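You operate a simulated robot arm through the tools that you are given. There is no shell and no other tool. Be economical: measure what you need, move in short steps, check, and stop when the job is done.

You are at the controls of a simulated two-armed robot. One attempt, no reset.

Task
Take the cap off the black cartridge and lay it down on the top of the crate lid.
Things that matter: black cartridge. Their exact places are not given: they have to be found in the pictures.

The check looks at the end state, three seconds after you hand in, the way a careful person would. Anything else that was tipped, shoved, dropped, spilled or broken makes it a failure. Lids that push on must go on centred and level and be pressed home; caps that screw on are set level and turned clockwise until they are tight.

Robot
Two 7-joint arms with three-finger grippers on one trunk, on a base that drives. Base frame: it is fixed to the floor where the robot stands at the start and does not move with it; the origin is under the middle of the robot, x ahead of it, y to its left, z up; the surface under the hand at the start is at about z = 413. Lengths are in mm, angles in rad, forces in N, time in s.
The left shoulder is at the start at [58, 154, 941], the right one opposite. With the tool pointing down near the work surface each hand reaches from about 100 to 600 mm from the robot's upright axis, wherever it stands, measured 20 degrees to its own side. Payload 2.69 kg a hand.
Tool frame (each hand has its own): the origin (TCP) lies between the finger pads and is the grasp point; the fingertips stand 29 mm ahead of it; z points along the fingers, y is the line along which they close. Largest opening 120 mm; the body of the gripper starts 78 mm behind the TCP.
Orientation is told as [roll, pitch, yaw] about the base's x, y, z axes, in that order, counted from this pose: with the fingers straight down and closing along the base's y, the tool's x points along the base's -x, its y along +y and its z along -z.

Tools
- The arms move only by the tool servo_tool. It takes "left_plan", "right_plan" or both (then of equal length, played together; a hand with none holds still); each is a list of rows, each a list of 3 entries, a list of its own where there are three numbers: the shift along the tool's x, y, z in m, then the turn, a rotation vector about the tool's x, y, z in rad, then the closure, from 0 (fully open) to 1 (shut). In form: [[[x, y, z], [wx, wy, wz], grip], ...]. A call has 1 to 20 rows; each row shifts and turns the commanded pose from where the row before left it, along the tool's axes as they then stand. Each row takes 0.2 s and may step no farther than 50 mm and 0.15 rad from the row before; otherwise, or with a gripper value out of range, the whole call is refused. Where a pose cannot be reached the arm comes as near as it can. A force on the tool above 40 N (or 10 N above the force at the start of the call, whichever is more), or a blocked arm, ends the call early, and 0.2 s more pass. Each finger halts on what it meets, pressing with about 32 N; the grip force reading is that of the motor and also rises with nothing between the fingers. The clock runs only during rows and for 0.2 s after the last one: add rows that do not move to give the fingers time. The reply holds the time, the measured pose of the TCP, the force on the tool along the base axes, the opening and the grip force, in the units named above and with some noise, with the torque about the TCP (base axes, N m) and any sound that the robot's microphone picked up.
- Cameras (640 x 400 px; columns grow to the right, rows downward): "scene" is now at [171.4, 15.9, 1072.1]; the picture's right is [0.20, -0.98, 0.00], its down [-0.69, -0.14, -0.71] and it looks along [0.69, 0.14, -0.71] (base axes); focal length 253 px, centre (320, 200). "left" rides on the left gripper at [63, 0, -104] in its tool frame; the picture's right is [0.00, 1.00, 0.00], its down [-0.83, 0.00, -0.56] and it looks along [-0.56, 0.00, 0.83] (tool axes); focal length 275 px, centre (320, 200). "right" rides on the right gripper at [63, 0, -104] in its tool frame; the picture's right is [0.01, 1.00, 0.00], its down [-0.83, 0.00, -0.56] and it looks along [-0.56, 0.00, 0.83] (tool axes); focal length 275 px, centre (320, 200).
- camera(camera): a new picture of that camera. No time passes.
- lift_body(by): slides the trunk up (or, below 0, down) by that many mm; the arms and the scene camera ride with it, the base frame stays. It gives what a move gives, with no picture.
- steer(legs): drives the robot by 1 to 6 legs, each [ahead, left, turn to the left] in mm, mm and rad, along the robot's own axes; the way and the turn of a leg run together, so that a leg with both is an arc; at most 1500 mm and 3.142 rad a leg. The arms and the cameras ride along, it lands a little off, and it stops where it bumps. It gives what a move gives.
- head_to(pan, tilt): turns the head with the scene camera to pan (to the left, within 1.396 rad either way) and tilt (down, from -0.506 to 1.204), counted from straight ahead of the robot. It gives what a move gives.
- probe_pixels(camera, pixels): there is no depth. For up to 12 entries [column, row, z] of the newest picture of that camera ("zoom" is the newest enlarged one), the place [x, y] in the base frame at which the ray of that pixel passes the height z, good to about 3 mm. No time passes.
- zoom(camera, box): a new picture of the part [left, top, right, bottom] of that camera's present view, enlarged. No time passes.
- job_done(): hands the job in; it is judged then, once.

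Work in short steps. Measure before you move; look again where a grasp or a placing could have gone wrong, and mend it. You have 80 turns and 78 pictures in all, those below and enlarged ones among them. Open the grippers and draw the arms clear of the work before you hand the job in, unless the task says otherwise; then end with one line.

The tools are called after "Call:" as a command line: name --argument value ..., lists and objects as JSON in quotes. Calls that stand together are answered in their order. servo_tool: Moves the arms, as the interface text tells. Its arguments: {"type":"object","properties":{"left_plan":{"type":"array"},"right_plan":{"type":"array"}},"required":[]} The other tools are called the same way: lift_body (by) slides the trunk up or down; steer (legs) drives the base; head_to (pan, tilt) turns the head that bears the scene camera; camera (camera) takes a picture; probe_pixels (camera, pixels) gives the place at which the rays of pixels pass given heights; zoom (camera, box) takes an enlarged picture of a part of a camera's view; job_done () hands the job in.

At the start:

```text
time: 0.0
left_position: [496.3, 281.6, 786.6]
left_tcp_rot: [0.002, 0.0, 0.0]
left_ft_force: [0.4, 0.5, 0.4]
left_wrist_torque: [0.0, 0.0, 0.02]
left_grip_width: 119.8
left_grasp_force: 0.1
right_position: [495.0, -98.3, 741.9]
right_tcp_rot: [-0.001, 0.0, 0.001]
right_ft_force: [-0.5, 0.0, 0.1]
right_wrist_torque: [0.02, 0.0, -0.01]
right_grip_width: 119.8
right_grasp_force: 0.2
trunk travel left (down, up): [-314.0, 124.0]
robot x, y, heading: [-4.3, 1.9, -0.003]
head pan, tilt: [0.197, 0.787]
```

scene: 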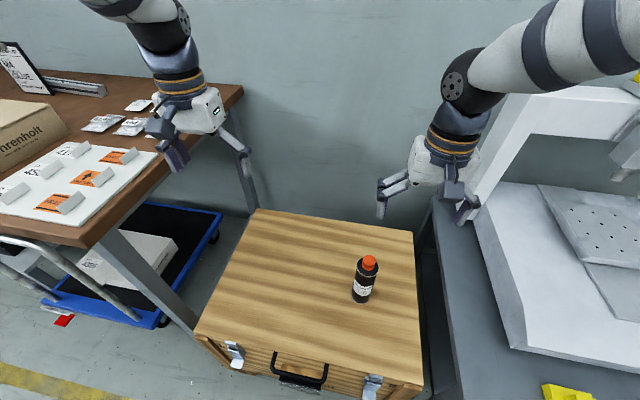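
right: 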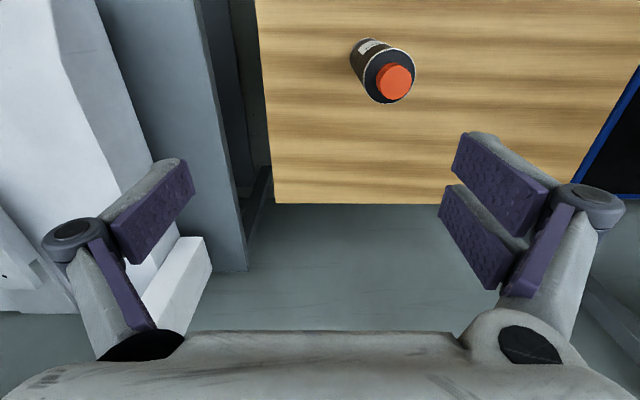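
left: 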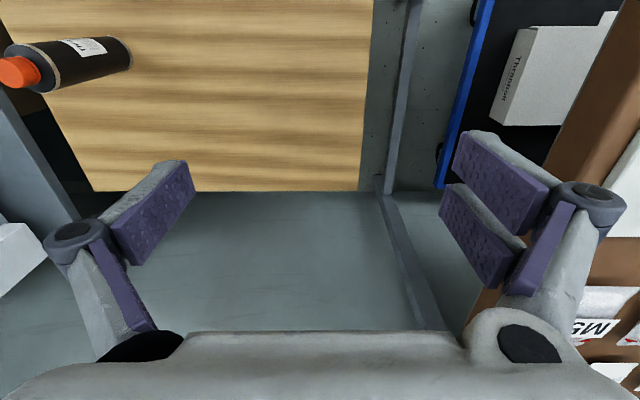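

The black cartridge with an orange cap stands on the crate lid at about (365,280). I zoom in on it and measure its base and top.

Call:
zoom --camera "scene" --box '[325, 240, 405, 310]'

Call:
zoom --camera "right" --box '[330, 20, 450, 120]'

Call:
probe_pixels --camera "scene" --pixels '[[361, 301, 413], [352, 297, 413], [371, 299, 413], [369, 256, 540], [369, 263, 530], [258, 209, 413], [412, 230, 413], [195, 335, 413], [423, 385, 413]]'

Call:
probe_pixels --camera "right" --pixels '[[395, 82, 530], [395, 82, 500], [395, 82, 560], [356, 50, 413], [376, 82, 530], [411, 82, 530]]'

```text
5.71 times, centred on (365, 275) of scene
```

zoom: 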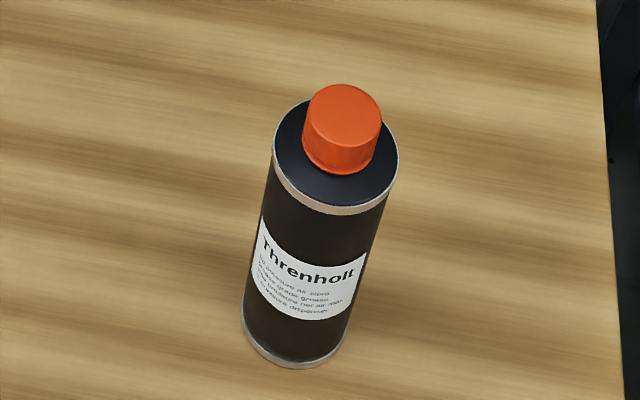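

```text
4.00 times, centred on (390, 70) of right
```

zoom: 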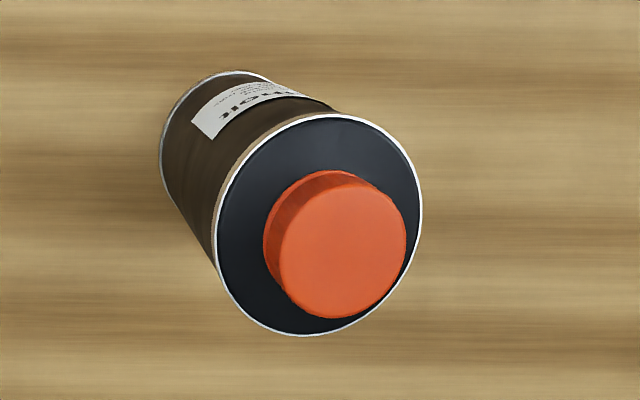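

```text
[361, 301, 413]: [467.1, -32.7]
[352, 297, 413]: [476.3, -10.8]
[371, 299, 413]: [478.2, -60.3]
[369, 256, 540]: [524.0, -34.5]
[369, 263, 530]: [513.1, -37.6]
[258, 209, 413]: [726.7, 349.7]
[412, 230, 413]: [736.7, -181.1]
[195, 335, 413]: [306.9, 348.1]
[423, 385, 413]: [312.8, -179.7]
```

```text
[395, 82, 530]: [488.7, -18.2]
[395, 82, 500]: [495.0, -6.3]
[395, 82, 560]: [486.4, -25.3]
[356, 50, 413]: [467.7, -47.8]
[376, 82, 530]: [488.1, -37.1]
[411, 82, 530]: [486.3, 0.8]
```

Triangulating the two views puts the cap top near z≈585. I refine this with probes at more heights.

Call:
probe_pixels --camera "scene" --pixels '[[369.4, 258.9, 570], [369.4, 258.9, 580], [369.4, 258.9, 590], [369.4, 258.9, 600], [361, 300.5, 413], [378.8, 267, 555], [357.2, 266, 555]]'

Call:
probe_pixels --camera "right" --pixels '[[395.5, 83.7, 570], [395.5, 83.7, 580], [395.5, 83.7, 590], [395.5, 83.7, 600], [380, 83.7, 580], [411.3, 83.7, 580], [389, 75, 560], [389, 75, 570], [389, 75, 550], [364, 76, 560], [415, 72, 560]]'

```text
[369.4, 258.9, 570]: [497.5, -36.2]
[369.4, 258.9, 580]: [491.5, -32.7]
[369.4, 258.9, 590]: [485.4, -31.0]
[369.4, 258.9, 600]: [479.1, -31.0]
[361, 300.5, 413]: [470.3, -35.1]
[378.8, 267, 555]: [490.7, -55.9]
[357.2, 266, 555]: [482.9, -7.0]
```

```text
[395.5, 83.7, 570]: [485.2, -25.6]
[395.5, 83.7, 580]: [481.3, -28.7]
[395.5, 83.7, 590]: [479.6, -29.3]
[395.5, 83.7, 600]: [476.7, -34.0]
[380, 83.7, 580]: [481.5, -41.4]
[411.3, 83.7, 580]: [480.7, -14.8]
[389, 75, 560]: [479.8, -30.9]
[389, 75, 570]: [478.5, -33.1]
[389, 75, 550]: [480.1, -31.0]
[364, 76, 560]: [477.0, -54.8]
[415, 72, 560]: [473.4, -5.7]
```

The cartridge axis is near (485,-33), the shoulder at about z 562 and the cap top at about z 588. The left hand will hold the body from the left-front side, tilted, while the right hand works the cap from above. First I turn the left hand: yaw toward the right, then tilt it forward.

Call:
servo_tool --left_plan '[[[0, 0, 0], [0, 0, 0.15], 0], [[0, 0, 0], [0, 0, 0.15], 0], [[0, 0, 0], [0, 0, 0.15], 0], [[0, 0, 0], [0, 0, 0.15], 0], [[0, 0, 0], [0, -0.145, 0], 0], [[0, 0, 0], [0, -0.145, 0], 0], [[0, 0, 0], [0, -0.145, 0], 0], [[0, 0, 0], [0, -0.145, 0], 0], [[0, 0, 0], [0, -0.145, 0], 0], [[0, 0, 0], [0, -0.145, 0], 0]]'

```text
time: 2.2
left_position: [497.3, 283.3, 786.0]
left_tcp_rot: [-0.001, -0.874, -0.598]
left_ft_force: [0.1, -0.5, 0.0]
left_wrist_torque: [-0.01, 0.01, 0.0]
left_grip_width: 119.9
left_grasp_force: 0.0
right_position: [493.8, -97.3, 742.1]
right_tcp_rot: [-0.001, -0.001, 0.002]
right_ft_force: [0.3, -0.9, 0.7]
right_wrist_torque: [0.0, 0.01, 0.02]
right_grip_width: 120.3
right_grasp_force: 0.1
trunk travel left (down, up): [-314.0, 124.0]
robot x, y, heading: [0.8, 3.2, -0.002]
head pan, tilt: [0.197, 0.787]
```

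Orientation is as wanted. Next I move the left TCP to the pre-grasp point (403,23,569), about 130 mm back from the cartridge along the approach line.

Call:
servo_tool --left_plan '[[[0.0152, -0.03345, 0.0241], [0, 0, 0], 0], [[0.0152, -0.03345, 0.0241], [0, 0, 0], 0], [[0.0152, -0.03345, 0.0241], [0, 0, 0], 0], [[0.0152, -0.03345, 0.0241], [0, 0, 0], 0], [[0.0152, -0.03345, 0.0241], [0, 0, 0], 0], [[0.0152, -0.03345, 0.0241], [0, 0, 0], 0], [[0.0152, -0.03345, 0.0241], [0, 0, 0], 0], [[0.0152, -0.03345, 0.0241], [0, 0, 0], 0], [[0, 0, 0], [0, 0, 0], 0]]'

Call:
camera --camera "scene"

Call:
camera --camera "left"

```text
time: 4.2
left_position: [448.2, 63.5, 586.1]
left_tcp_rot: [-0.023, -0.871, -0.576]
left_ft_force: [0.4, 0.7, -0.1]
left_wrist_torque: [0.01, 0.0, 0.01]
left_grip_width: 120.0
left_grasp_force: 0.2
left hand out of reach, approached as far as the arm can: row 7, 8
right_position: [493.7, -97.8, 743.0]
right_tcp_rot: [0.0, 0.0, -0.001]
right_ft_force: [0.3, -0.5, -0.5]
right_wrist_torque: [0.03, 0.01, -0.02]
right_grip_width: 120.0
right_grasp_force: 0.0
trunk travel left (down, up): [-314.0, 124.0]
robot x, y, heading: [1.9, -3.5, -0.002]
head pan, tilt: [0.197, 0.787]
```

```text
72 pictures are left
```

scene: 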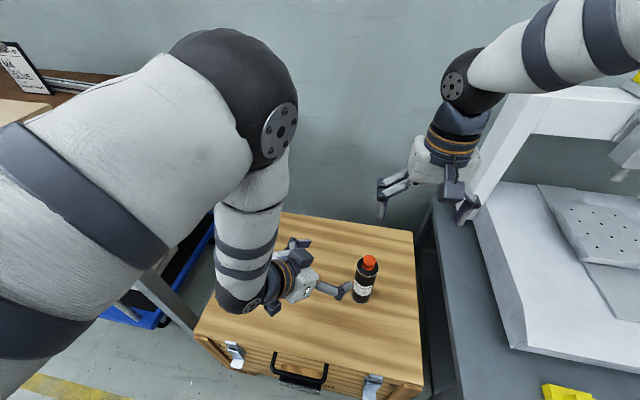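

```text
71 pictures are left
```

left: 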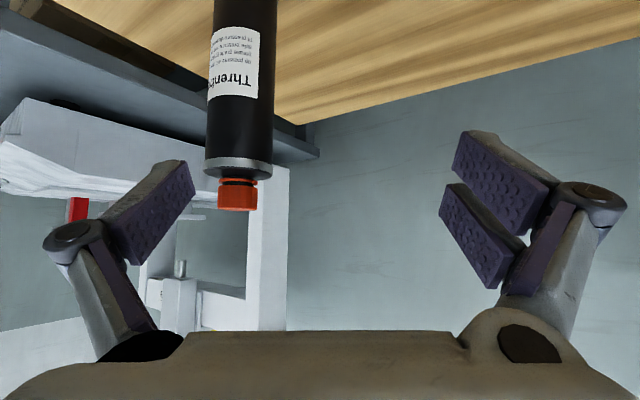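

The arm can't fold that close to the body, so it stopped at (448,63,586). I yaw the left hand further, to about -1.0, so the wrist sits farther out.

Call:
servo_tool --left_plan '[[[0, 0, 0], [0.108, 0, 0.0909], 0], [[0, 0, 0], [0.108, 0, 0.0909], 0], [[0, 0, 0], [0.108, 0, 0.0909], 0], [[0, 0, 0], [0, 0, 0], 0]]'

```text
time: 5.2
left_position: [445.6, 59.8, 584.3]
left_tcp_rot: [0.001, -0.87, -1.027]
left_ft_force: [-0.8, 0.6, 0.2]
left_wrist_torque: [-0.05, 0.0, -0.03]
left_grip_width: 120.2
left_grasp_force: 0.1
right_position: [493.8, -97.1, 741.9]
right_tcp_rot: [0.001, 0.0, -0.001]
right_ft_force: [0.2, -0.6, 0.6]
right_wrist_torque: [0.0, -0.01, -0.01]
right_grip_width: 119.7
right_grasp_force: 0.1
trunk travel left (down, up): [-314.0, 124.0]
robot x, y, heading: [-0.4, -2.1, 0.003]
head pan, tilt: [0.197, 0.787]
```

The yaw is now -1.03. I line up with the approach axis, 100 mm back from (485,-33,485), and check centring in the left camera.

Call:
servo_tool --left_plan '[[[0.0058, -0.0071, 0.0202], [0, 0, 0], 0], [[0.0058, -0.0071, 0.0202], [0, 0, 0], 0], [[0, 0, 0], [0, 0, 0], 0]]'

Call:
camera --camera "left"

Call:
zoom --camera "scene" --box '[240, 210, 432, 330]'

```text
time: 6.0
left_position: [448.7, 30.7, 550.4]
left_tcp_rot: [0.0, -0.871, -1.022]
left_ft_force: [-0.3, 0.0, -0.2]
left_wrist_torque: [0.0, 0.02, -0.01]
left_grip_width: 119.8
left_grasp_force: 0.0
right_position: [494.2, -97.4, 741.2]
right_tcp_rot: [-0.001, 0.0, 0.0]
right_ft_force: [-0.8, 0.1, 0.5]
right_wrist_torque: [-0.02, 0.0, 0.0]
right_grip_width: 119.9
right_grasp_force: 0.0
trunk travel left (down, up): [-314.0, 124.0]
robot x, y, heading: [-1.1, 1.3, -0.0]
head pan, tilt: [0.197, 0.787]
```

```text
70 pictures are left
```

left: 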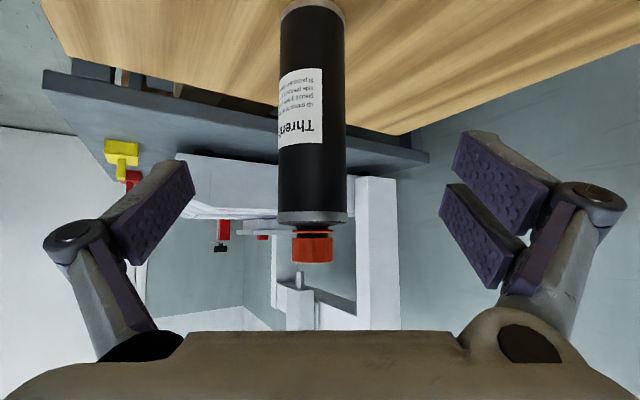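

```text
3.33 times, centred on (336, 270) of scene
```

zoom: 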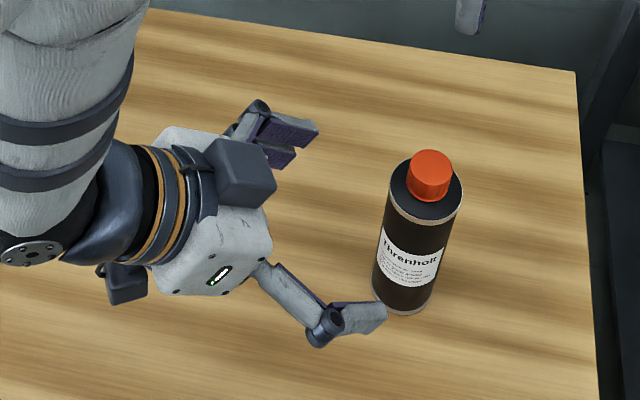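

In the left view the cartridge centre sits at about column 313, so I am roughly 5 mm off in tool y. I probe its silver bottom rim and shoulder for the distance.

Call:
probe_pixels --camera "left" --pixels '[[313, 6, 413], [313, 6, 420], [280, 200, 520], [347, 200, 520], [313, 100, 470], [313, 100, 480]]'

Call:
zoom --camera "left" --box '[240, 0, 400, 100]'

Call:
camera --camera "right"

```text
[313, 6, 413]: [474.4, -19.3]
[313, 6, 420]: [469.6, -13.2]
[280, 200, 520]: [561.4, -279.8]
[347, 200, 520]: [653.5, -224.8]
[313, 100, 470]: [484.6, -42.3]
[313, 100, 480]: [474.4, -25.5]
```

```text
4.00 times, centred on (320, 50) of left
```

zoom: 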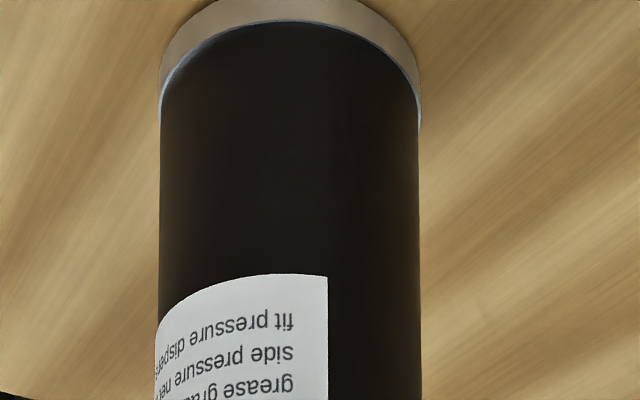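

```text
67 pictures are left
```

right: 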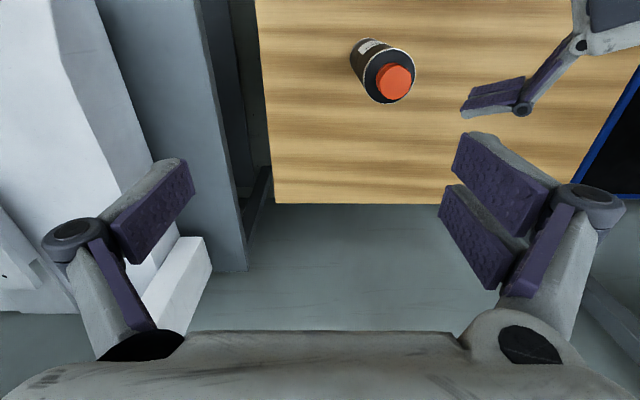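

The cartridge axis comes out near (485,-36). I shift -4.5 mm in tool y and advance 98 mm along the fingers, still open.

Call:
servo_tool --left_plan '[[[0, -0.0045, 0.018], [0, 0, 0], 0], [[0, 0, 0.02], [0, 0, 0], 0], [[0, 0, 0.02], [0, 0, 0], 0], [[0, 0, 0.02], [0, 0, 0], 0], [[0, 0, 0.02], [0, 0, 0], 0], [[0, 0, 0], [0, 0, 0], 0]]'

Call:
camera --camera "left"

Call:
zoom --camera "scene" --box '[240, 210, 432, 330]'

```text
time: 7.4
left_position: [482.5, -33.5, 485.4]
left_tcp_rot: [0.0, -0.872, -1.024]
left_ft_force: [-0.4, 0.0, 0.3]
left_wrist_torque: [-0.01, -0.02, 0.05]
left_grip_width: 120.1
left_grasp_force: 0.0
right_position: [493.9, -97.4, 741.7]
right_tcp_rot: [0.0, -0.002, 0.0]
right_ft_force: [0.0, -0.6, 0.6]
right_wrist_torque: [0.02, 0.0, 0.01]
right_grip_width: 119.9
right_grasp_force: 0.0
trunk travel left (down, up): [-314.0, 124.0]
robot x, y, heading: [-4.6, -2.7, 0.003]
head pan, tilt: [0.197, 0.787]
```

```text
66 pictures are left
```

left: 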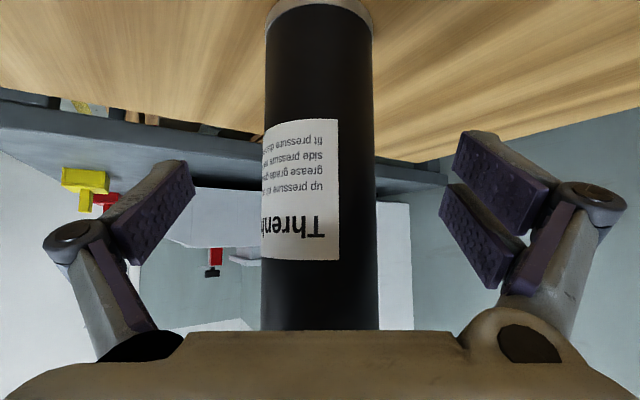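

```text
3.33 times, centred on (336, 270) of scene
```

zoom: 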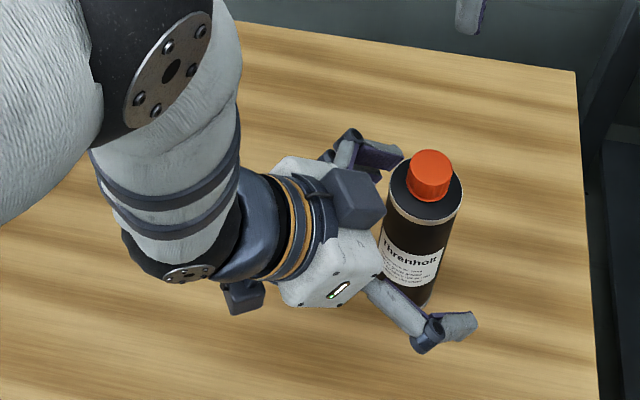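

The body is centred between the fingers (columns 263–378, centre 320). Closing the left gripper.

Call:
servo_tool --left_plan '[[[0, 0, 0], [0, 0, 0], 0.3], [[0, 0, 0], [0, 0, 0], 0.5], [[0, 0, 0], [0, 0, 0], 0.65], [[0, 0, 0], [0, 0, 0], 1], [[0, 0, 0], [0, 0, 0], 1]]'

Call:
camera --camera "left"

Call:
zoom --camera "right" --box '[330, 20, 490, 120]'

Call:
zoom --camera "scene" --box '[320, 230, 416, 290]'

```text
time: 8.6
left_position: [480.7, -32.4, 486.4]
left_tcp_rot: [0.0, -0.871, -1.024]
left_ft_force: [-1.5, -0.1, 1.1]
left_wrist_torque: [0.05, -0.08, 0.01]
left_grip_width: 45.9
left_grasp_force: 31.9
right_position: [494.9, -97.9, 742.4]
right_tcp_rot: [0.0, 0.001, -0.001]
right_ft_force: [0.7, -0.3, 0.0]
right_wrist_torque: [0.05, 0.0, -0.03]
right_grip_width: 120.1
right_grasp_force: 0.0
trunk travel left (down, up): [-314.0, 124.0]
robot x, y, heading: [5.3, 1.9, 0.001]
head pan, tilt: [0.197, 0.787]
```

```text
64 pictures are left
```

left: 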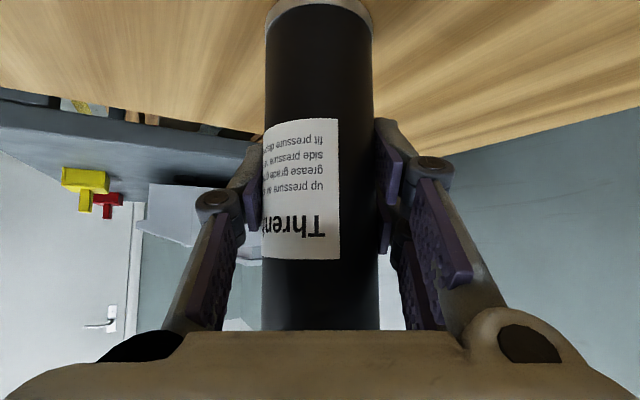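

```text
4.00 times, centred on (410, 70) of right
```

zoom: 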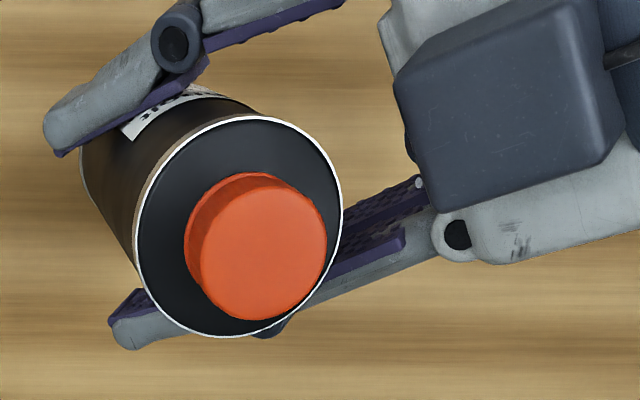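

```text
6.67 times, centred on (368, 260) of scene
```

zoom: 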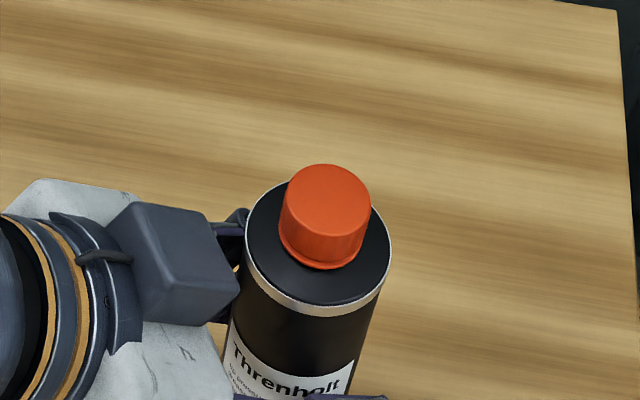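

The left hand holds the body (46 mm wide, 32 N) and the cartridge is still upright. Next I move the right hand over the cap, at about (484,-35,700), to measure it better.

Call:
servo_tool --right_plan '[[[0.005, 0.0315, 0.021], [0, 0, 0], 0], [[0.005, 0.0315, 0.021], [0, 0, 0], 0], [[0, 0, 0], [0, 0, 0], 0]]'

Call:
camera --camera "right"

Call:
camera --camera "scene"

```text
time: 9.4
left_position: [481.6, -33.8, 486.0]
left_tcp_rot: [-0.001, -0.871, -1.023]
left_ft_force: [-0.2, 0.4, 0.1]
left_wrist_torque: [0.08, -0.06, 0.02]
left_grip_width: 46.0
left_grasp_force: 32.8
right_position: [484.1, -34.9, 701.0]
right_tcp_rot: [0.0, 0.0, 0.0]
right_ft_force: [-1.1, -0.7, -0.4]
right_wrist_torque: [-0.05, -0.04, -0.01]
right_grip_width: 120.1
right_grasp_force: 0.0
trunk travel left (down, up): [-314.0, 124.0]
robot x, y, heading: [-2.8, -2.6, 0.0]
head pan, tilt: [0.197, 0.787]
```

```text
61 pictures are left
```

right: 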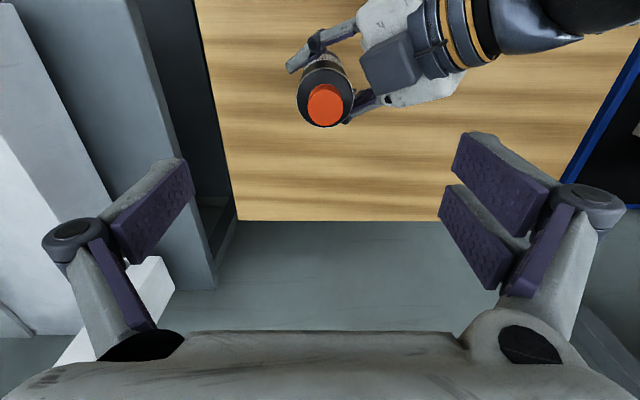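

```text
60 pictures are left
```

scene: 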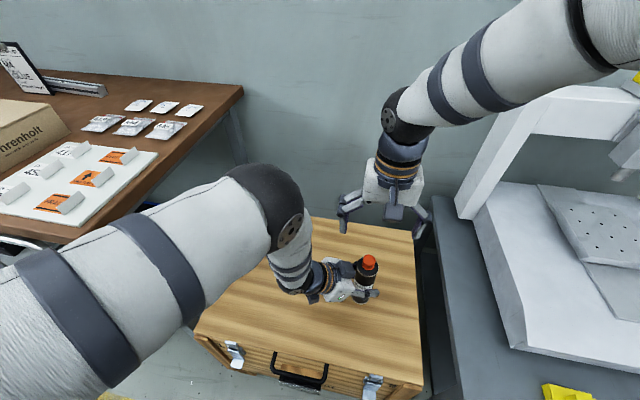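

The cap appears at about (327,104) in the right view, slightly right of the tool axis. I zoom in for precision.

Call:
zoom --camera "right" --box '[280, 60, 376, 135]'

Call:
zoom --camera "scene" --box '[336, 240, 400, 280]'

Call:
probe_pixels --camera "right" --pixels '[[327, 104, 570], [327, 104, 580], [327, 104, 590], [327, 104, 600], [327, 104, 550]]'

```text
5.33 times, centred on (328, 98) of right
```

zoom: 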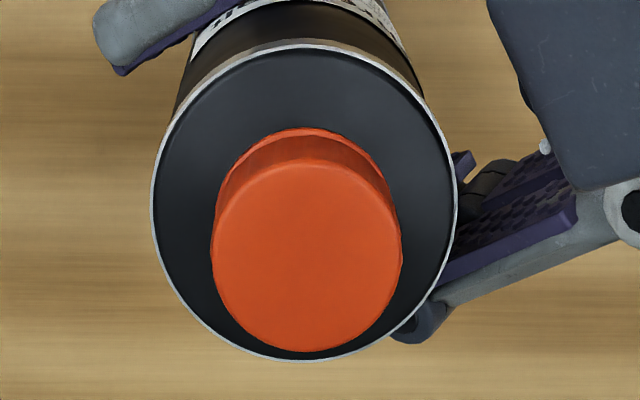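

```text
10.00 times, centred on (368, 260) of scene
```

zoom: 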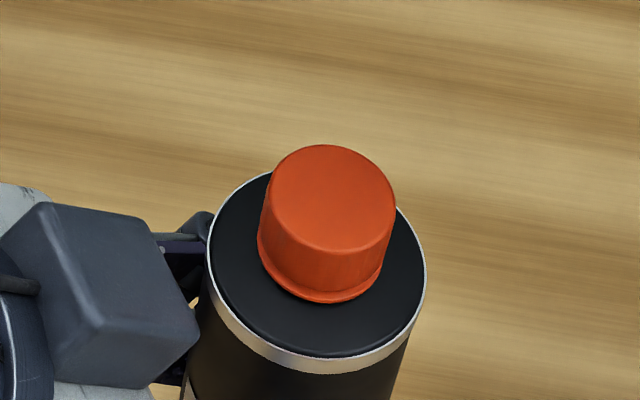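

```text
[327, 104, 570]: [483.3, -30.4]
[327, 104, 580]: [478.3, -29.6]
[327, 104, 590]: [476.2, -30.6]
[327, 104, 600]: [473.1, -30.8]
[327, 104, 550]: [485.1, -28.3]
```

The cap axis is near (482,-31.5), its top near z 588 and its diameter about 27. I yaw the right hand by -1.2 so its fingers clear the left palm and have room to turn counter-clockwise, then half-close it and descend to z 640.

Call:
servo_tool --right_plan '[[[0.002, 0.0035, 0], [0, 0, 0.15], 0.2], [[0, 0, 0], [0, 0, 0.15], 0.5], [[0, 0, 0], [0, 0, 0.15], 0.5], [[0, 0, 0], [0, 0, 0.15], 0.5], [[0, 0, 0], [0, 0, 0.15], 0.5], [[0, 0, 0], [0, 0, 0.15], 0.5], [[0, 0, 0], [0, 0, 0.15], 0.5], [[0, 0, 0], [0, 0, 0.15], 0.5], [[0, 0, 0.03], [0, 0, 0], 0.5], [[0, 0, 0.03], [0, 0, 0], 0.5], [[0, 0, 0], [0, 0, 0], 0.5]]'

Call:
camera --camera "right"

Call:
zoom --camera "scene" --box '[304, 190, 432, 310]'

```text
time: 11.8
left_position: [480.7, -32.2, 486.7]
left_tcp_rot: [-0.001, -0.87, -1.023]
left_ft_force: [-0.4, 1.8, 3.9]
left_wrist_torque: [0.2, -0.05, 0.06]
left_grip_width: 46.0
left_grasp_force: 31.8
right_position: [480.8, -30.9, 640.6]
right_tcp_rot: [0.001, 0.001, -1.198]
right_ft_force: [0.1, 0.7, -0.1]
right_wrist_torque: [-0.03, 0.01, 0.02]
right_grip_width: 60.1
right_grasp_force: 0.0
trunk travel left (down, up): [-314.0, 124.0]
robot x, y, heading: [-1.3, -3.6, -0.006]
head pan, tilt: [0.197, 0.787]
```

```text
57 pictures are left
```

right: 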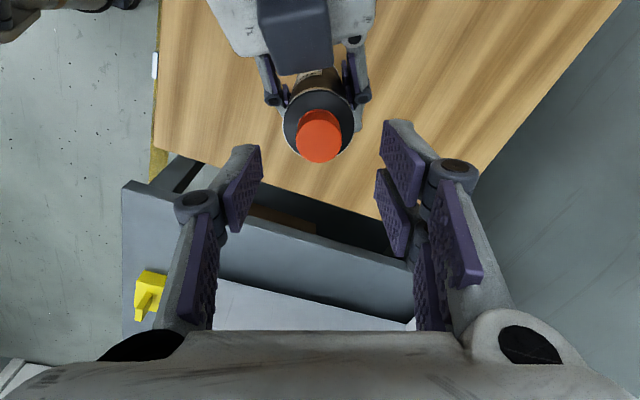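

```text
3.33 times, centred on (368, 250) of scene
```

zoom: 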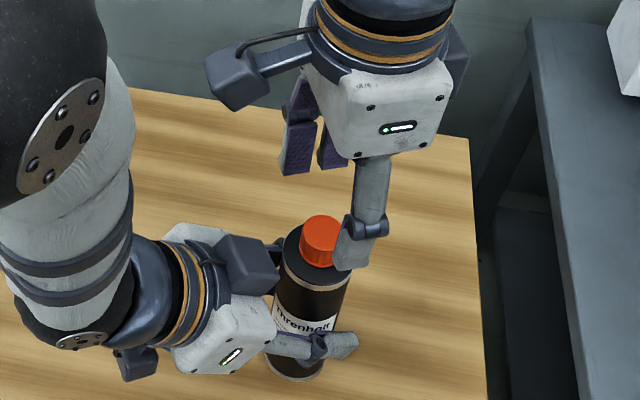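

The cap is laterally centred (column ~319). I descend to z 612 and look again before closing.

Call:
servo_tool --right_plan '[[[0, 0, 0.014], [0, 0, 0], 0.5], [[0, 0, 0.014], [0, 0, 0], 0.5], [[0, 0, 0], [0, 0, 0], 0.5]]'

Call:
camera --camera "right"

Call:
zoom --camera "scene" --box '[336, 230, 400, 280]'

```text
time: 12.6
left_position: [481.0, -33.7, 486.7]
left_tcp_rot: [0.001, -0.872, -1.022]
left_ft_force: [-1.0, 2.3, 3.8]
left_wrist_torque: [0.22, -0.06, 0.06]
left_grip_width: 46.1
left_grasp_force: 32.4
right_position: [481.9, -32.6, 611.2]
right_tcp_rot: [0.002, 0.0, -1.199]
right_ft_force: [-0.1, 0.3, -0.6]
right_wrist_torque: [0.01, -0.04, 0.01]
right_grip_width: 60.2
right_grasp_force: 0.0
trunk travel left (down, up): [-314.0, 124.0]
robot x, y, heading: [2.5, -2.3, 0.001]
head pan, tilt: [0.197, 0.787]
```

```text
55 pictures are left
```

right: 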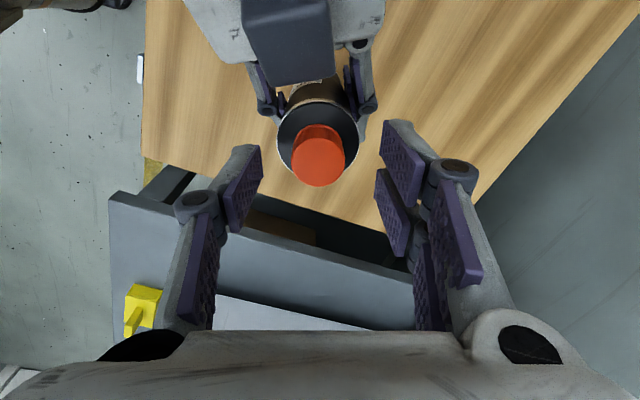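

```text
8.00 times, centred on (368, 255) of scene
```

zoom: 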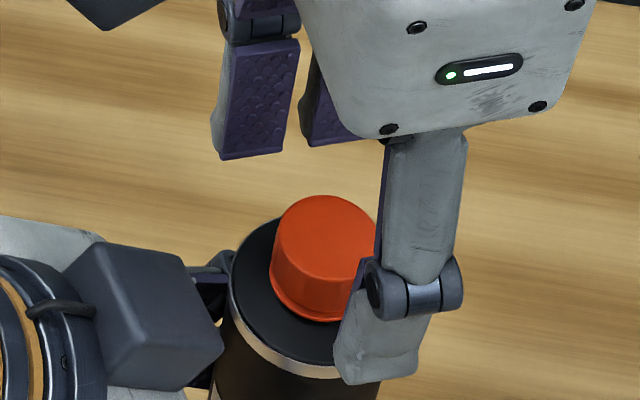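

Cap top is at z≈587, centred on the tool axis (column 318, row 162). I descend 10 mm more (tips at about 572) and close on the cap.

Call:
servo_tool --right_plan '[[[0, 0, 0.01], [0, 0, 0], 0.5], [[0, 0, 0], [0, 0, 0], 0.7], [[0, 0, 0], [0, 0, 0], 0.85], [[0, 0, 0], [0, 0, 0], 1], [[0, 0, 0], [0, 0, 0], 1]]'

Call:
camera --camera "right"

Call:
zoom --camera "scene" --box '[336, 230, 400, 280]'

```text
time: 13.8
left_position: [480.8, -33.2, 485.9]
left_tcp_rot: [0.001, -0.871, -1.022]
left_ft_force: [5.7, 2.6, 0.5]
left_wrist_torque: [-0.13, 0.44, 0.01]
left_grip_width: 46.2
left_grasp_force: 31.3
right_position: [482.3, -30.7, 600.6]
right_tcp_rot: [0.0, 0.0, -1.2]
right_ft_force: [-6.6, -1.7, 3.5]
right_wrist_torque: [-0.1, 0.34, 0.01]
right_grip_width: 27.1
right_grasp_force: 32.0
trunk travel left (down, up): [-314.0, 124.0]
robot x, y, heading: [-0.5, 0.7, 0.005]
head pan, tilt: [0.197, 0.787]
```

```text
53 pictures are left
```

right: 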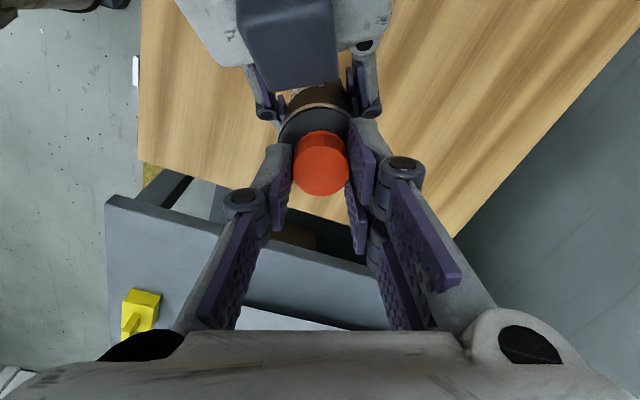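

```text
8.00 times, centred on (368, 255) of scene
```

zoom: 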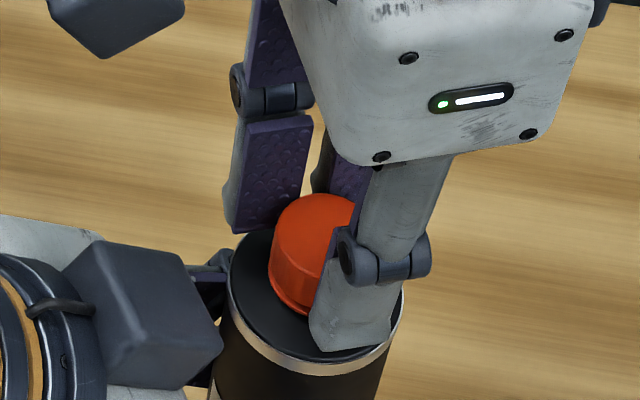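

The cap is gripped (27.1 mm, 32 N). I turn it counter-clockwise, a small trial first, watching the torque.

Call:
servo_tool --right_plan '[[[0, 0, 0], [0, 0, -0.1], 1], [[0, 0, 0], [0, 0, -0.1], 1], [[0, 0, 0], [0, 0, -0.1], 1], [[0, 0, 0], [0, 0, -0.1], 1], [[0, 0, 0], [0, 0, -0.1], 1]]'

Call:
camera --camera "right"

Call:
camera --camera "left"

```text
time: 15.0
left_position: [482.1, -32.8, 485.9]
left_tcp_rot: [-0.001, -0.871, -1.021]
left_ft_force: [2.0, 7.4, 2.3]
left_wrist_torque: [-0.68, -0.39, -0.01]
left_grip_width: 46.0
left_grasp_force: 31.9
right_position: [481.6, -31.4, 602.8]
right_tcp_rot: [0.0, -0.002, -0.698]
right_ft_force: [0.1, -8.7, 0.2]
right_wrist_torque: [-0.24, 0.19, -0.04]
right_grip_width: 27.0
right_grasp_force: 31.9
trunk travel left (down, up): [-314.0, 124.0]
robot x, y, heading: [-1.3, -3.2, 0.003]
head pan, tilt: [0.197, 0.787]
```

```text
51 pictures are left
```

right: 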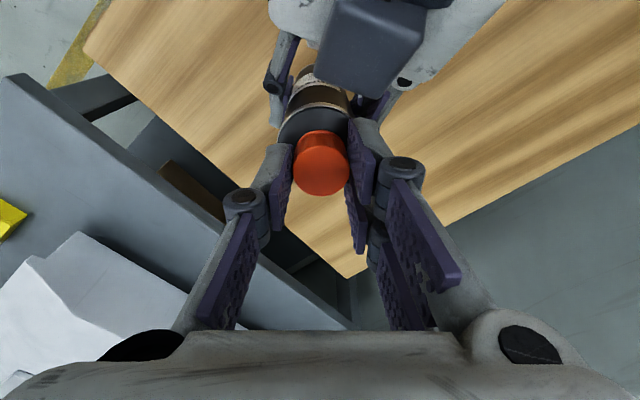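

```text
50 pictures are left
```

left: 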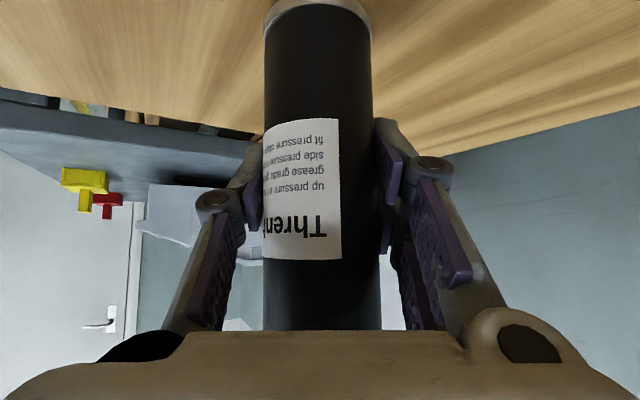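

The cap turned and the body did not. I continue about 1.0 rad more with a slight upward motion.

Call:
servo_tool --right_plan '[[[0, 0, -0.0001], [0, 0, -0.14], 1], [[0, 0, -0.0001], [0, 0, -0.14], 1], [[0, 0, -0.0001], [0, 0, -0.14], 1], [[0, 0, -0.0001], [0, 0, -0.14], 1], [[0, 0, -0.0001], [0, 0, -0.14], 1], [[0, 0, -0.0001], [0, 0, -0.14], 1], [[0, 0, -0.0001], [0, 0, -0.14], 1], [[0, 0, -0.0001], [0, 0, -0.14], 1], [[0, 0, -0.0001], [0, 0, -0.14], 1]]'

Call:
zoom --camera "right" --box '[240, 50, 400, 210]'

```text
time: 17.0
left_position: [480.9, -34.2, 487.3]
left_tcp_rot: [-0.001, -0.872, -1.024]
left_ft_force: [9.2, -4.3, 0.2]
left_wrist_torque: [0.74, 0.47, 0.02]
left_grip_width: 46.2
left_grasp_force: 32.5
right_position: [482.6, -31.7, 603.0]
right_tcp_rot: [0.0, -0.001, 0.564]
right_ft_force: [-8.2, 4.2, 3.4]
right_wrist_torque: [0.08, 0.34, 0.0]
right_grip_width: 27.4
right_grasp_force: 32.0
trunk travel left (down, up): [-314.0, 124.0]
robot x, y, heading: [2.5, 1.6, 0.002]
head pan, tilt: [0.197, 0.787]
```

```text
2.50 times, centred on (320, 130) of right
```

zoom: 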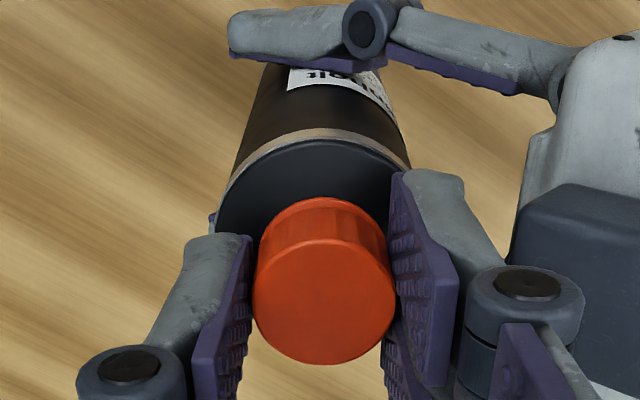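

No resistance so far, and the left hand still holds the body firmly. I keep turning counter-clockwise by another 1.4 rad.

Call:
servo_tool --right_plan '[[[0, 0, -0.0001], [0, 0, -0.14], 1], [[0, 0, -0.0001], [0, 0, -0.14], 1], [[0, 0, -0.0001], [0, 0, -0.14], 1], [[0, 0, -0.0001], [0, 0, -0.14], 1], [[0, 0, -0.0001], [0, 0, -0.14], 1], [[0, 0, -0.0001], [0, 0, -0.14], 1], [[0, 0, -0.0001], [0, 0, -0.14], 1], [[0, 0, -0.0001], [0, 0, -0.14], 1], [[0, 0, -0.0001], [0, 0, -0.14], 1], [[0, 0, -0.0001], [0, 0, -0.14], 1]]'

Call:
zoom --camera "right" --box '[240, 50, 400, 210]'

```text
time: 19.2
left_position: [481.6, -33.4, 487.0]
left_tcp_rot: [0.001, -0.87, -1.024]
left_ft_force: [6.9, -9.4, 0.6]
left_wrist_torque: [0.19, 0.58, -0.05]
left_grip_width: 45.9
left_grasp_force: 32.0
right_position: [481.7, -30.0, 604.2]
right_tcp_rot: [-0.003, 0.0, 1.962]
right_ft_force: [-7.9, 7.9, 0.6]
right_wrist_torque: [0.66, 0.28, -0.04]
right_grip_width: 26.9
right_grasp_force: 32.1
trunk travel left (down, up): [-314.0, 124.0]
robot x, y, heading: [3.0, 1.0, 0.0]
head pan, tilt: [0.197, 0.787]
```

```text
2.50 times, centred on (320, 130) of right
```

zoom: 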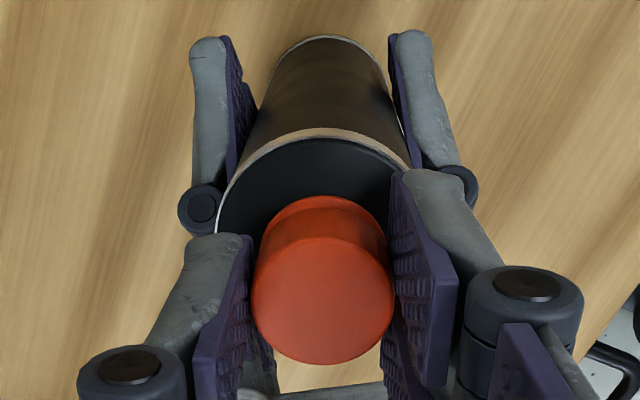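

The hand has drifted up slightly, as a thread would make it. I test with a gentle 3 mm lift to see whether the cap is free.

Call:
servo_tool --right_plan '[[[0, 0, -0.001], [0, 0, -0.1], 1], [[0, 0, -0.001], [0, 0, -0.1], 1], [[0, 0, -0.001], [0, 0, 0], 1]]'

Call:
zoom --camera "right" --box '[240, 50, 400, 210]'

Call:
zoom --camera "scene" --box '[336, 230, 400, 280]'

```text
time: 20.0
left_position: [481.7, -34.4, 486.4]
left_tcp_rot: [0.001, -0.873, -1.024]
left_ft_force: [0.3, -8.7, 14.4]
left_wrist_torque: [0.47, 0.05, 0.01]
left_grip_width: 46.3
left_grasp_force: 32.2
right_position: [480.9, -31.3, 606.8]
right_tcp_rot: [0.0, 0.002, 2.162]
right_ft_force: [-0.7, 9.0, -18.4]
right_wrist_torque: [0.64, -0.02, -0.01]
right_grip_width: 27.0
right_grasp_force: 32.0
trunk travel left (down, up): [-314.0, 124.0]
robot x, y, heading: [-2.6, 3.1, -0.003]
head pan, tilt: [0.197, 0.787]
```

```text
2.50 times, centred on (320, 130) of right
```

zoom: 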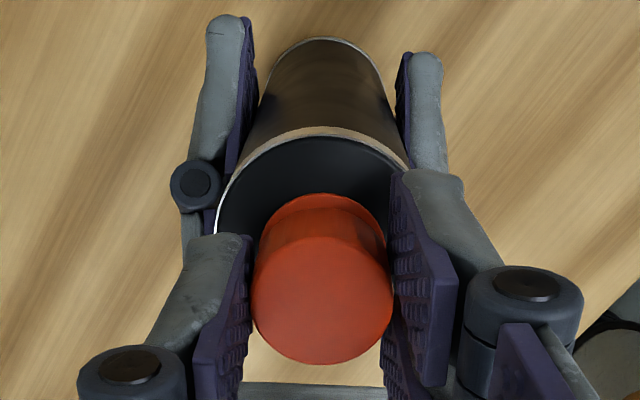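

```text
8.00 times, centred on (368, 255) of scene
```

zoom: 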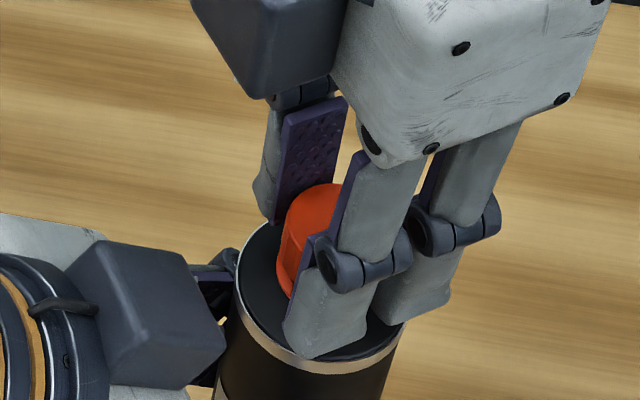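

There is an 18 N pull, so it is still threaded. I keep turning without further lift, which should relieve the pull as the thread climbs.

Call:
servo_tool --right_plan '[[[0, 0, 0], [0, 0, -0.14], 1], [[0, 0, 0], [0, 0, -0.14], 1], [[0, 0, 0], [0, 0, -0.14], 1], [[0, 0, 0], [0, 0, -0.14], 1], [[0, 0, 0], [0, 0, -0.14], 1], [[0, 0, 0], [0, 0, -0.14], 1], [[0, 0, 0], [0, 0, -0.14], 1]]'

```text
time: 21.6
left_position: [480.9, -33.0, 486.9]
left_tcp_rot: [0.001, -0.871, -1.021]
left_ft_force: [11.8, -2.7, 9.5]
left_wrist_torque: [0.08, 0.63, -0.01]
left_grip_width: 46.2
left_grasp_force: 32.2
right_position: [482.2, -31.2, 606.7]
right_tcp_rot: [0.002, 0.0, -3.14]
right_ft_force: [-9.6, 3.8, -12.0]
right_wrist_torque: [0.35, 0.53, 0.01]
right_grip_width: 26.8
right_grasp_force: 32.5
trunk travel left (down, up): [-314.0, 124.0]
robot x, y, heading: [1.3, 1.1, 0.001]
head pan, tilt: [0.197, 0.787]
```

The pull is dropping (12 N). I keep turning.

Call:
servo_tool --right_plan '[[[0, 0, 0], [0, 0, -0.14], 1], [[0, 0, 0], [0, 0, -0.14], 1], [[0, 0, 0], [0, 0, -0.14], 1], [[0, 0, 0], [0, 0, -0.14], 1], [[0, 0, 0], [0, 0, -0.14], 1], [[0, 0, 0], [0, 0, -0.14], 1], [[0, 0, 0], [0, 0, -0.14], 1], [[0, 0, 0], [0, 0, -0.14], 1], [[0, 0, 0], [0, 0, -0.14], 1], [[0, 0, 0], [0, 0, -0.14], 1]]'

Call:
camera --camera "scene"

```text
time: 23.8
left_position: [480.3, -34.1, 485.4]
left_tcp_rot: [-0.002, -0.87, -1.023]
left_ft_force: [1.2, 1.4, 2.5]
left_wrist_torque: [-0.14, 0.39, -0.01]
left_grip_width: 46.1
left_grasp_force: 31.6
right_position: [483.5, -31.2, 607.2]
right_tcp_rot: [0.002, 0.0, -2.163]
right_ft_force: [-3.8, -2.4, -1.4]
right_wrist_torque: [-0.07, 0.1, -0.01]
right_grip_width: 27.1
right_grasp_force: 32.2
right hand out of reach, approached as far as the arm can: row 8, 9, 10
trunk travel left (down, up): [-314.0, 124.0]
robot x, y, heading: [-3.0, 0.2, -0.002]
head pan, tilt: [0.197, 0.787]
```

```text
45 pictures are left
```

scene: 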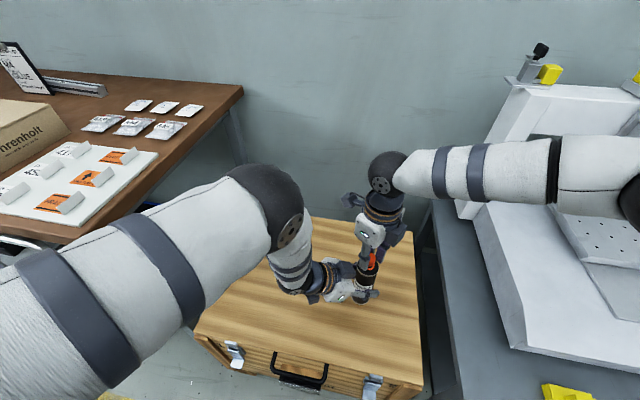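

The wrist limit is reached after about 5.3 rad in total, and the pull is gone. I test a lift of 3 mm.

Call:
servo_tool --right_plan '[[[0, 0, -0.001], [0, 0, 0], 1], [[0, 0, -0.001], [0, 0, 0], 1], [[0, 0, -0.001], [0, 0, 0], 1], [[0, 0, 0], [0, 0, 0], 1]]'

Call:
zoom --camera "right" --box '[240, 50, 400, 210]'

```text
time: 24.8
left_position: [481.7, -33.0, 486.1]
left_tcp_rot: [-0.001, -0.868, -1.022]
left_ft_force: [1.7, -0.5, -1.2]
left_wrist_torque: [-0.09, 0.15, -0.01]
left_grip_width: 45.8
left_grasp_force: 31.6
right_position: [482.8, -30.6, 609.8]
right_tcp_rot: [0.0, 0.001, -2.163]
right_ft_force: [-1.3, -1.0, 0.1]
right_wrist_torque: [0.0, 0.04, 0.0]
right_grip_width: 26.9
right_grasp_force: 31.8
trunk travel left (down, up): [-314.0, 124.0]
robot x, y, heading: [5.0, 1.3, -0.005]
head pan, tilt: [0.197, 0.787]
```

```text
2.50 times, centred on (320, 130) of right
```

zoom: 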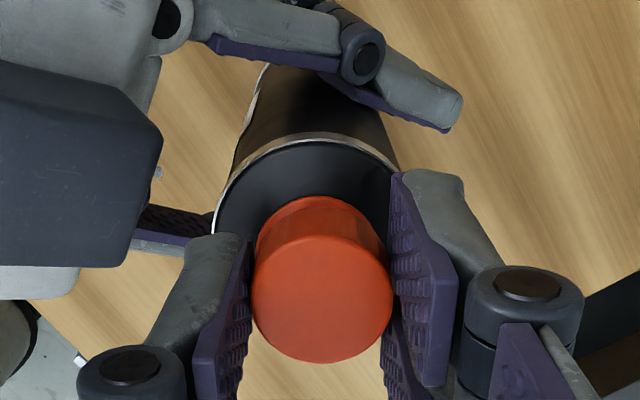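

Lifting gives no resistance, so the cap is free. I lift it a further 60 mm and look.

Call:
servo_tool --right_plan '[[[0, 0, -0.005], [0, 0, 0], 1], [[0, 0, -0.01], [0, 0, 0], 1], [[0, 0, -0.015], [0, 0, 0], 1], [[0, 0, -0.03], [0, 0, 0], 1], [[0, 0, 0], [0, 0, 0], 1]]'

Call:
camera --camera "right"

Call:
zoom --camera "scene" --box '[304, 190, 432, 310]'

```text
time: 26.0
left_position: [481.5, -33.8, 486.9]
left_tcp_rot: [-0.003, -0.868, -1.023]
left_ft_force: [-0.8, 1.1, -0.3]
left_wrist_torque: [0.0, 0.01, 0.01]
left_grip_width: 45.9
left_grasp_force: 31.9
right_position: [481.0, -30.1, 670.6]
right_tcp_rot: [-0.001, -0.001, -2.162]
right_ft_force: [0.7, -0.4, -0.1]
right_wrist_torque: [0.0, 0.02, 0.02]
right_grip_width: 27.0
right_grasp_force: 32.0
trunk travel left (down, up): [-314.0, 124.0]
robot x, y, heading: [-0.1, 0.6, 0.001]
head pan, tilt: [0.197, 0.787]
```

```text
43 pictures are left
```

right: 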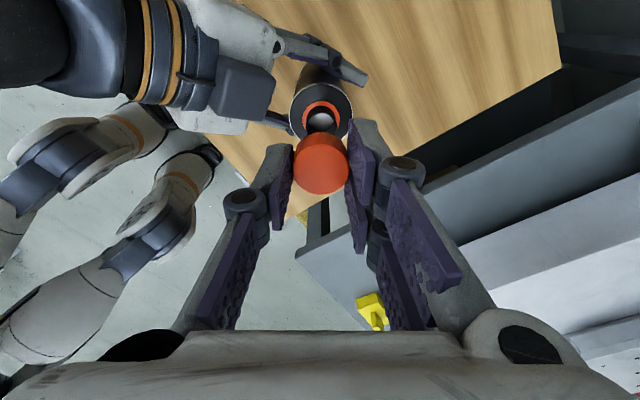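

```text
3.33 times, centred on (368, 250) of scene
```

zoom: 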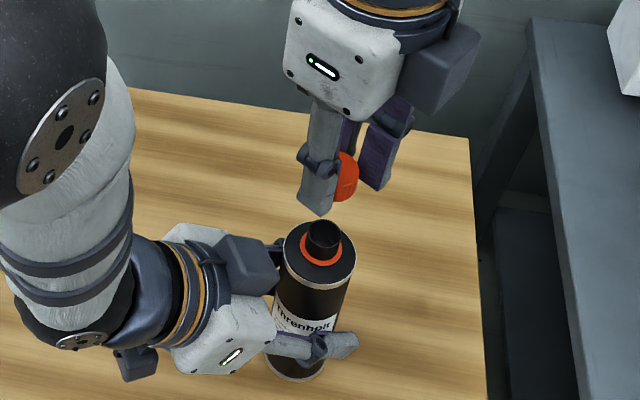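

The cap is off and in the right hand; the tamper ring stays on the neck. I raise the hand and unwind the wrist (about 4.1 rad) in two calls before placing.

Call:
servo_tool --right_plan '[[[0, 0, -0.03], [0, 0, 0.147], 1], [[0, 0, -0.02], [0, 0, 0.147], 1], [[0, 0, 0], [0, 0, 0.147], 1], [[0, 0, 0], [0, 0, 0.147], 1], [[0, 0, 0], [0, 0, 0.147], 1], [[0, 0, 0], [0, 0, 0.147], 1], [[0, 0, 0], [0, 0, 0.147], 1], [[0, 0, 0], [0, 0, 0.147], 1], [[0, 0, 0], [0, 0, 0.147], 1], [[0, 0, 0], [0, 0, 0.147], 1], [[0, 0, 0], [0, 0, 0.147], 1], [[0, 0, 0], [0, 0, 0.147], 1], [[0, 0, 0], [0, 0, 0.147], 1], [[0, 0, 0], [0, 0, 0.147], 1], [[0, 0, 0], [0, 0, 0.147], 1], [[0, 0, 0], [0, 0, 0.147], 1], [[0, 0, 0], [0, 0, 0.147], 1], [[0, 0, 0], [0, 0, 0.147], 1], [[0, 0, 0], [0, 0, 0.147], 1], [[0, 0, 0], [0, 0, 0.147], 1]]'

Call:
servo_tool --right_plan '[[[0, 0, 0], [0, 0, 0.147], 1], [[0, 0, 0], [0, 0, 0.147], 1], [[0, 0, 0], [0, 0, 0.147], 1], [[0, 0, 0], [0, 0, 0.147], 1], [[0, 0, 0], [0, 0, 0.147], 1], [[0, 0, 0], [0, 0, 0.147], 1], [[0, 0, 0], [0, 0, 0.147], 1], [[0, 0, 0], [0, 0, 0.147], 1], [[0, 0, 0], [0, 0, 0], 1]]'

```text
time: 30.2
left_position: [481.6, -32.4, 486.7]
left_tcp_rot: [0.001, -0.87, -1.023]
left_ft_force: [-0.5, -0.4, 0.2]
left_wrist_torque: [0.03, 0.0, 0.0]
left_grip_width: 46.3
left_grasp_force: 32.1
right_position: [482.8, -31.3, 718.7]
right_tcp_rot: [-0.002, 0.0, 1.177]
right_ft_force: [-0.7, 0.5, 0.3]
right_wrist_torque: [0.03, -0.02, 0.02]
right_grip_width: 27.0
right_grasp_force: 32.2
trunk travel left (down, up): [-314.0, 124.0]
robot x, y, heading: [-2.2, -3.3, 0.001]
head pan, tilt: [0.197, 0.787]
```

```text
time: 32.2
left_position: [480.8, -33.9, 486.0]
left_tcp_rot: [0.0, -0.87, -1.023]
left_ft_force: [-0.1, 0.6, -0.6]
left_wrist_torque: [-0.03, 0.02, 0.01]
left_grip_width: 45.7
left_grasp_force: 32.2
right_position: [481.7, -32.7, 719.4]
right_tcp_rot: [0.001, 0.0, 0.002]
right_ft_force: [0.6, 1.0, -0.5]
right_wrist_torque: [0.02, 0.0, -0.04]
right_grip_width: 27.0
right_grasp_force: 31.1
trunk travel left (down, up): [-314.0, 124.0]
robot x, y, heading: [-0.3, 0.3, 0.001]
head pan, tilt: [0.197, 0.787]
```

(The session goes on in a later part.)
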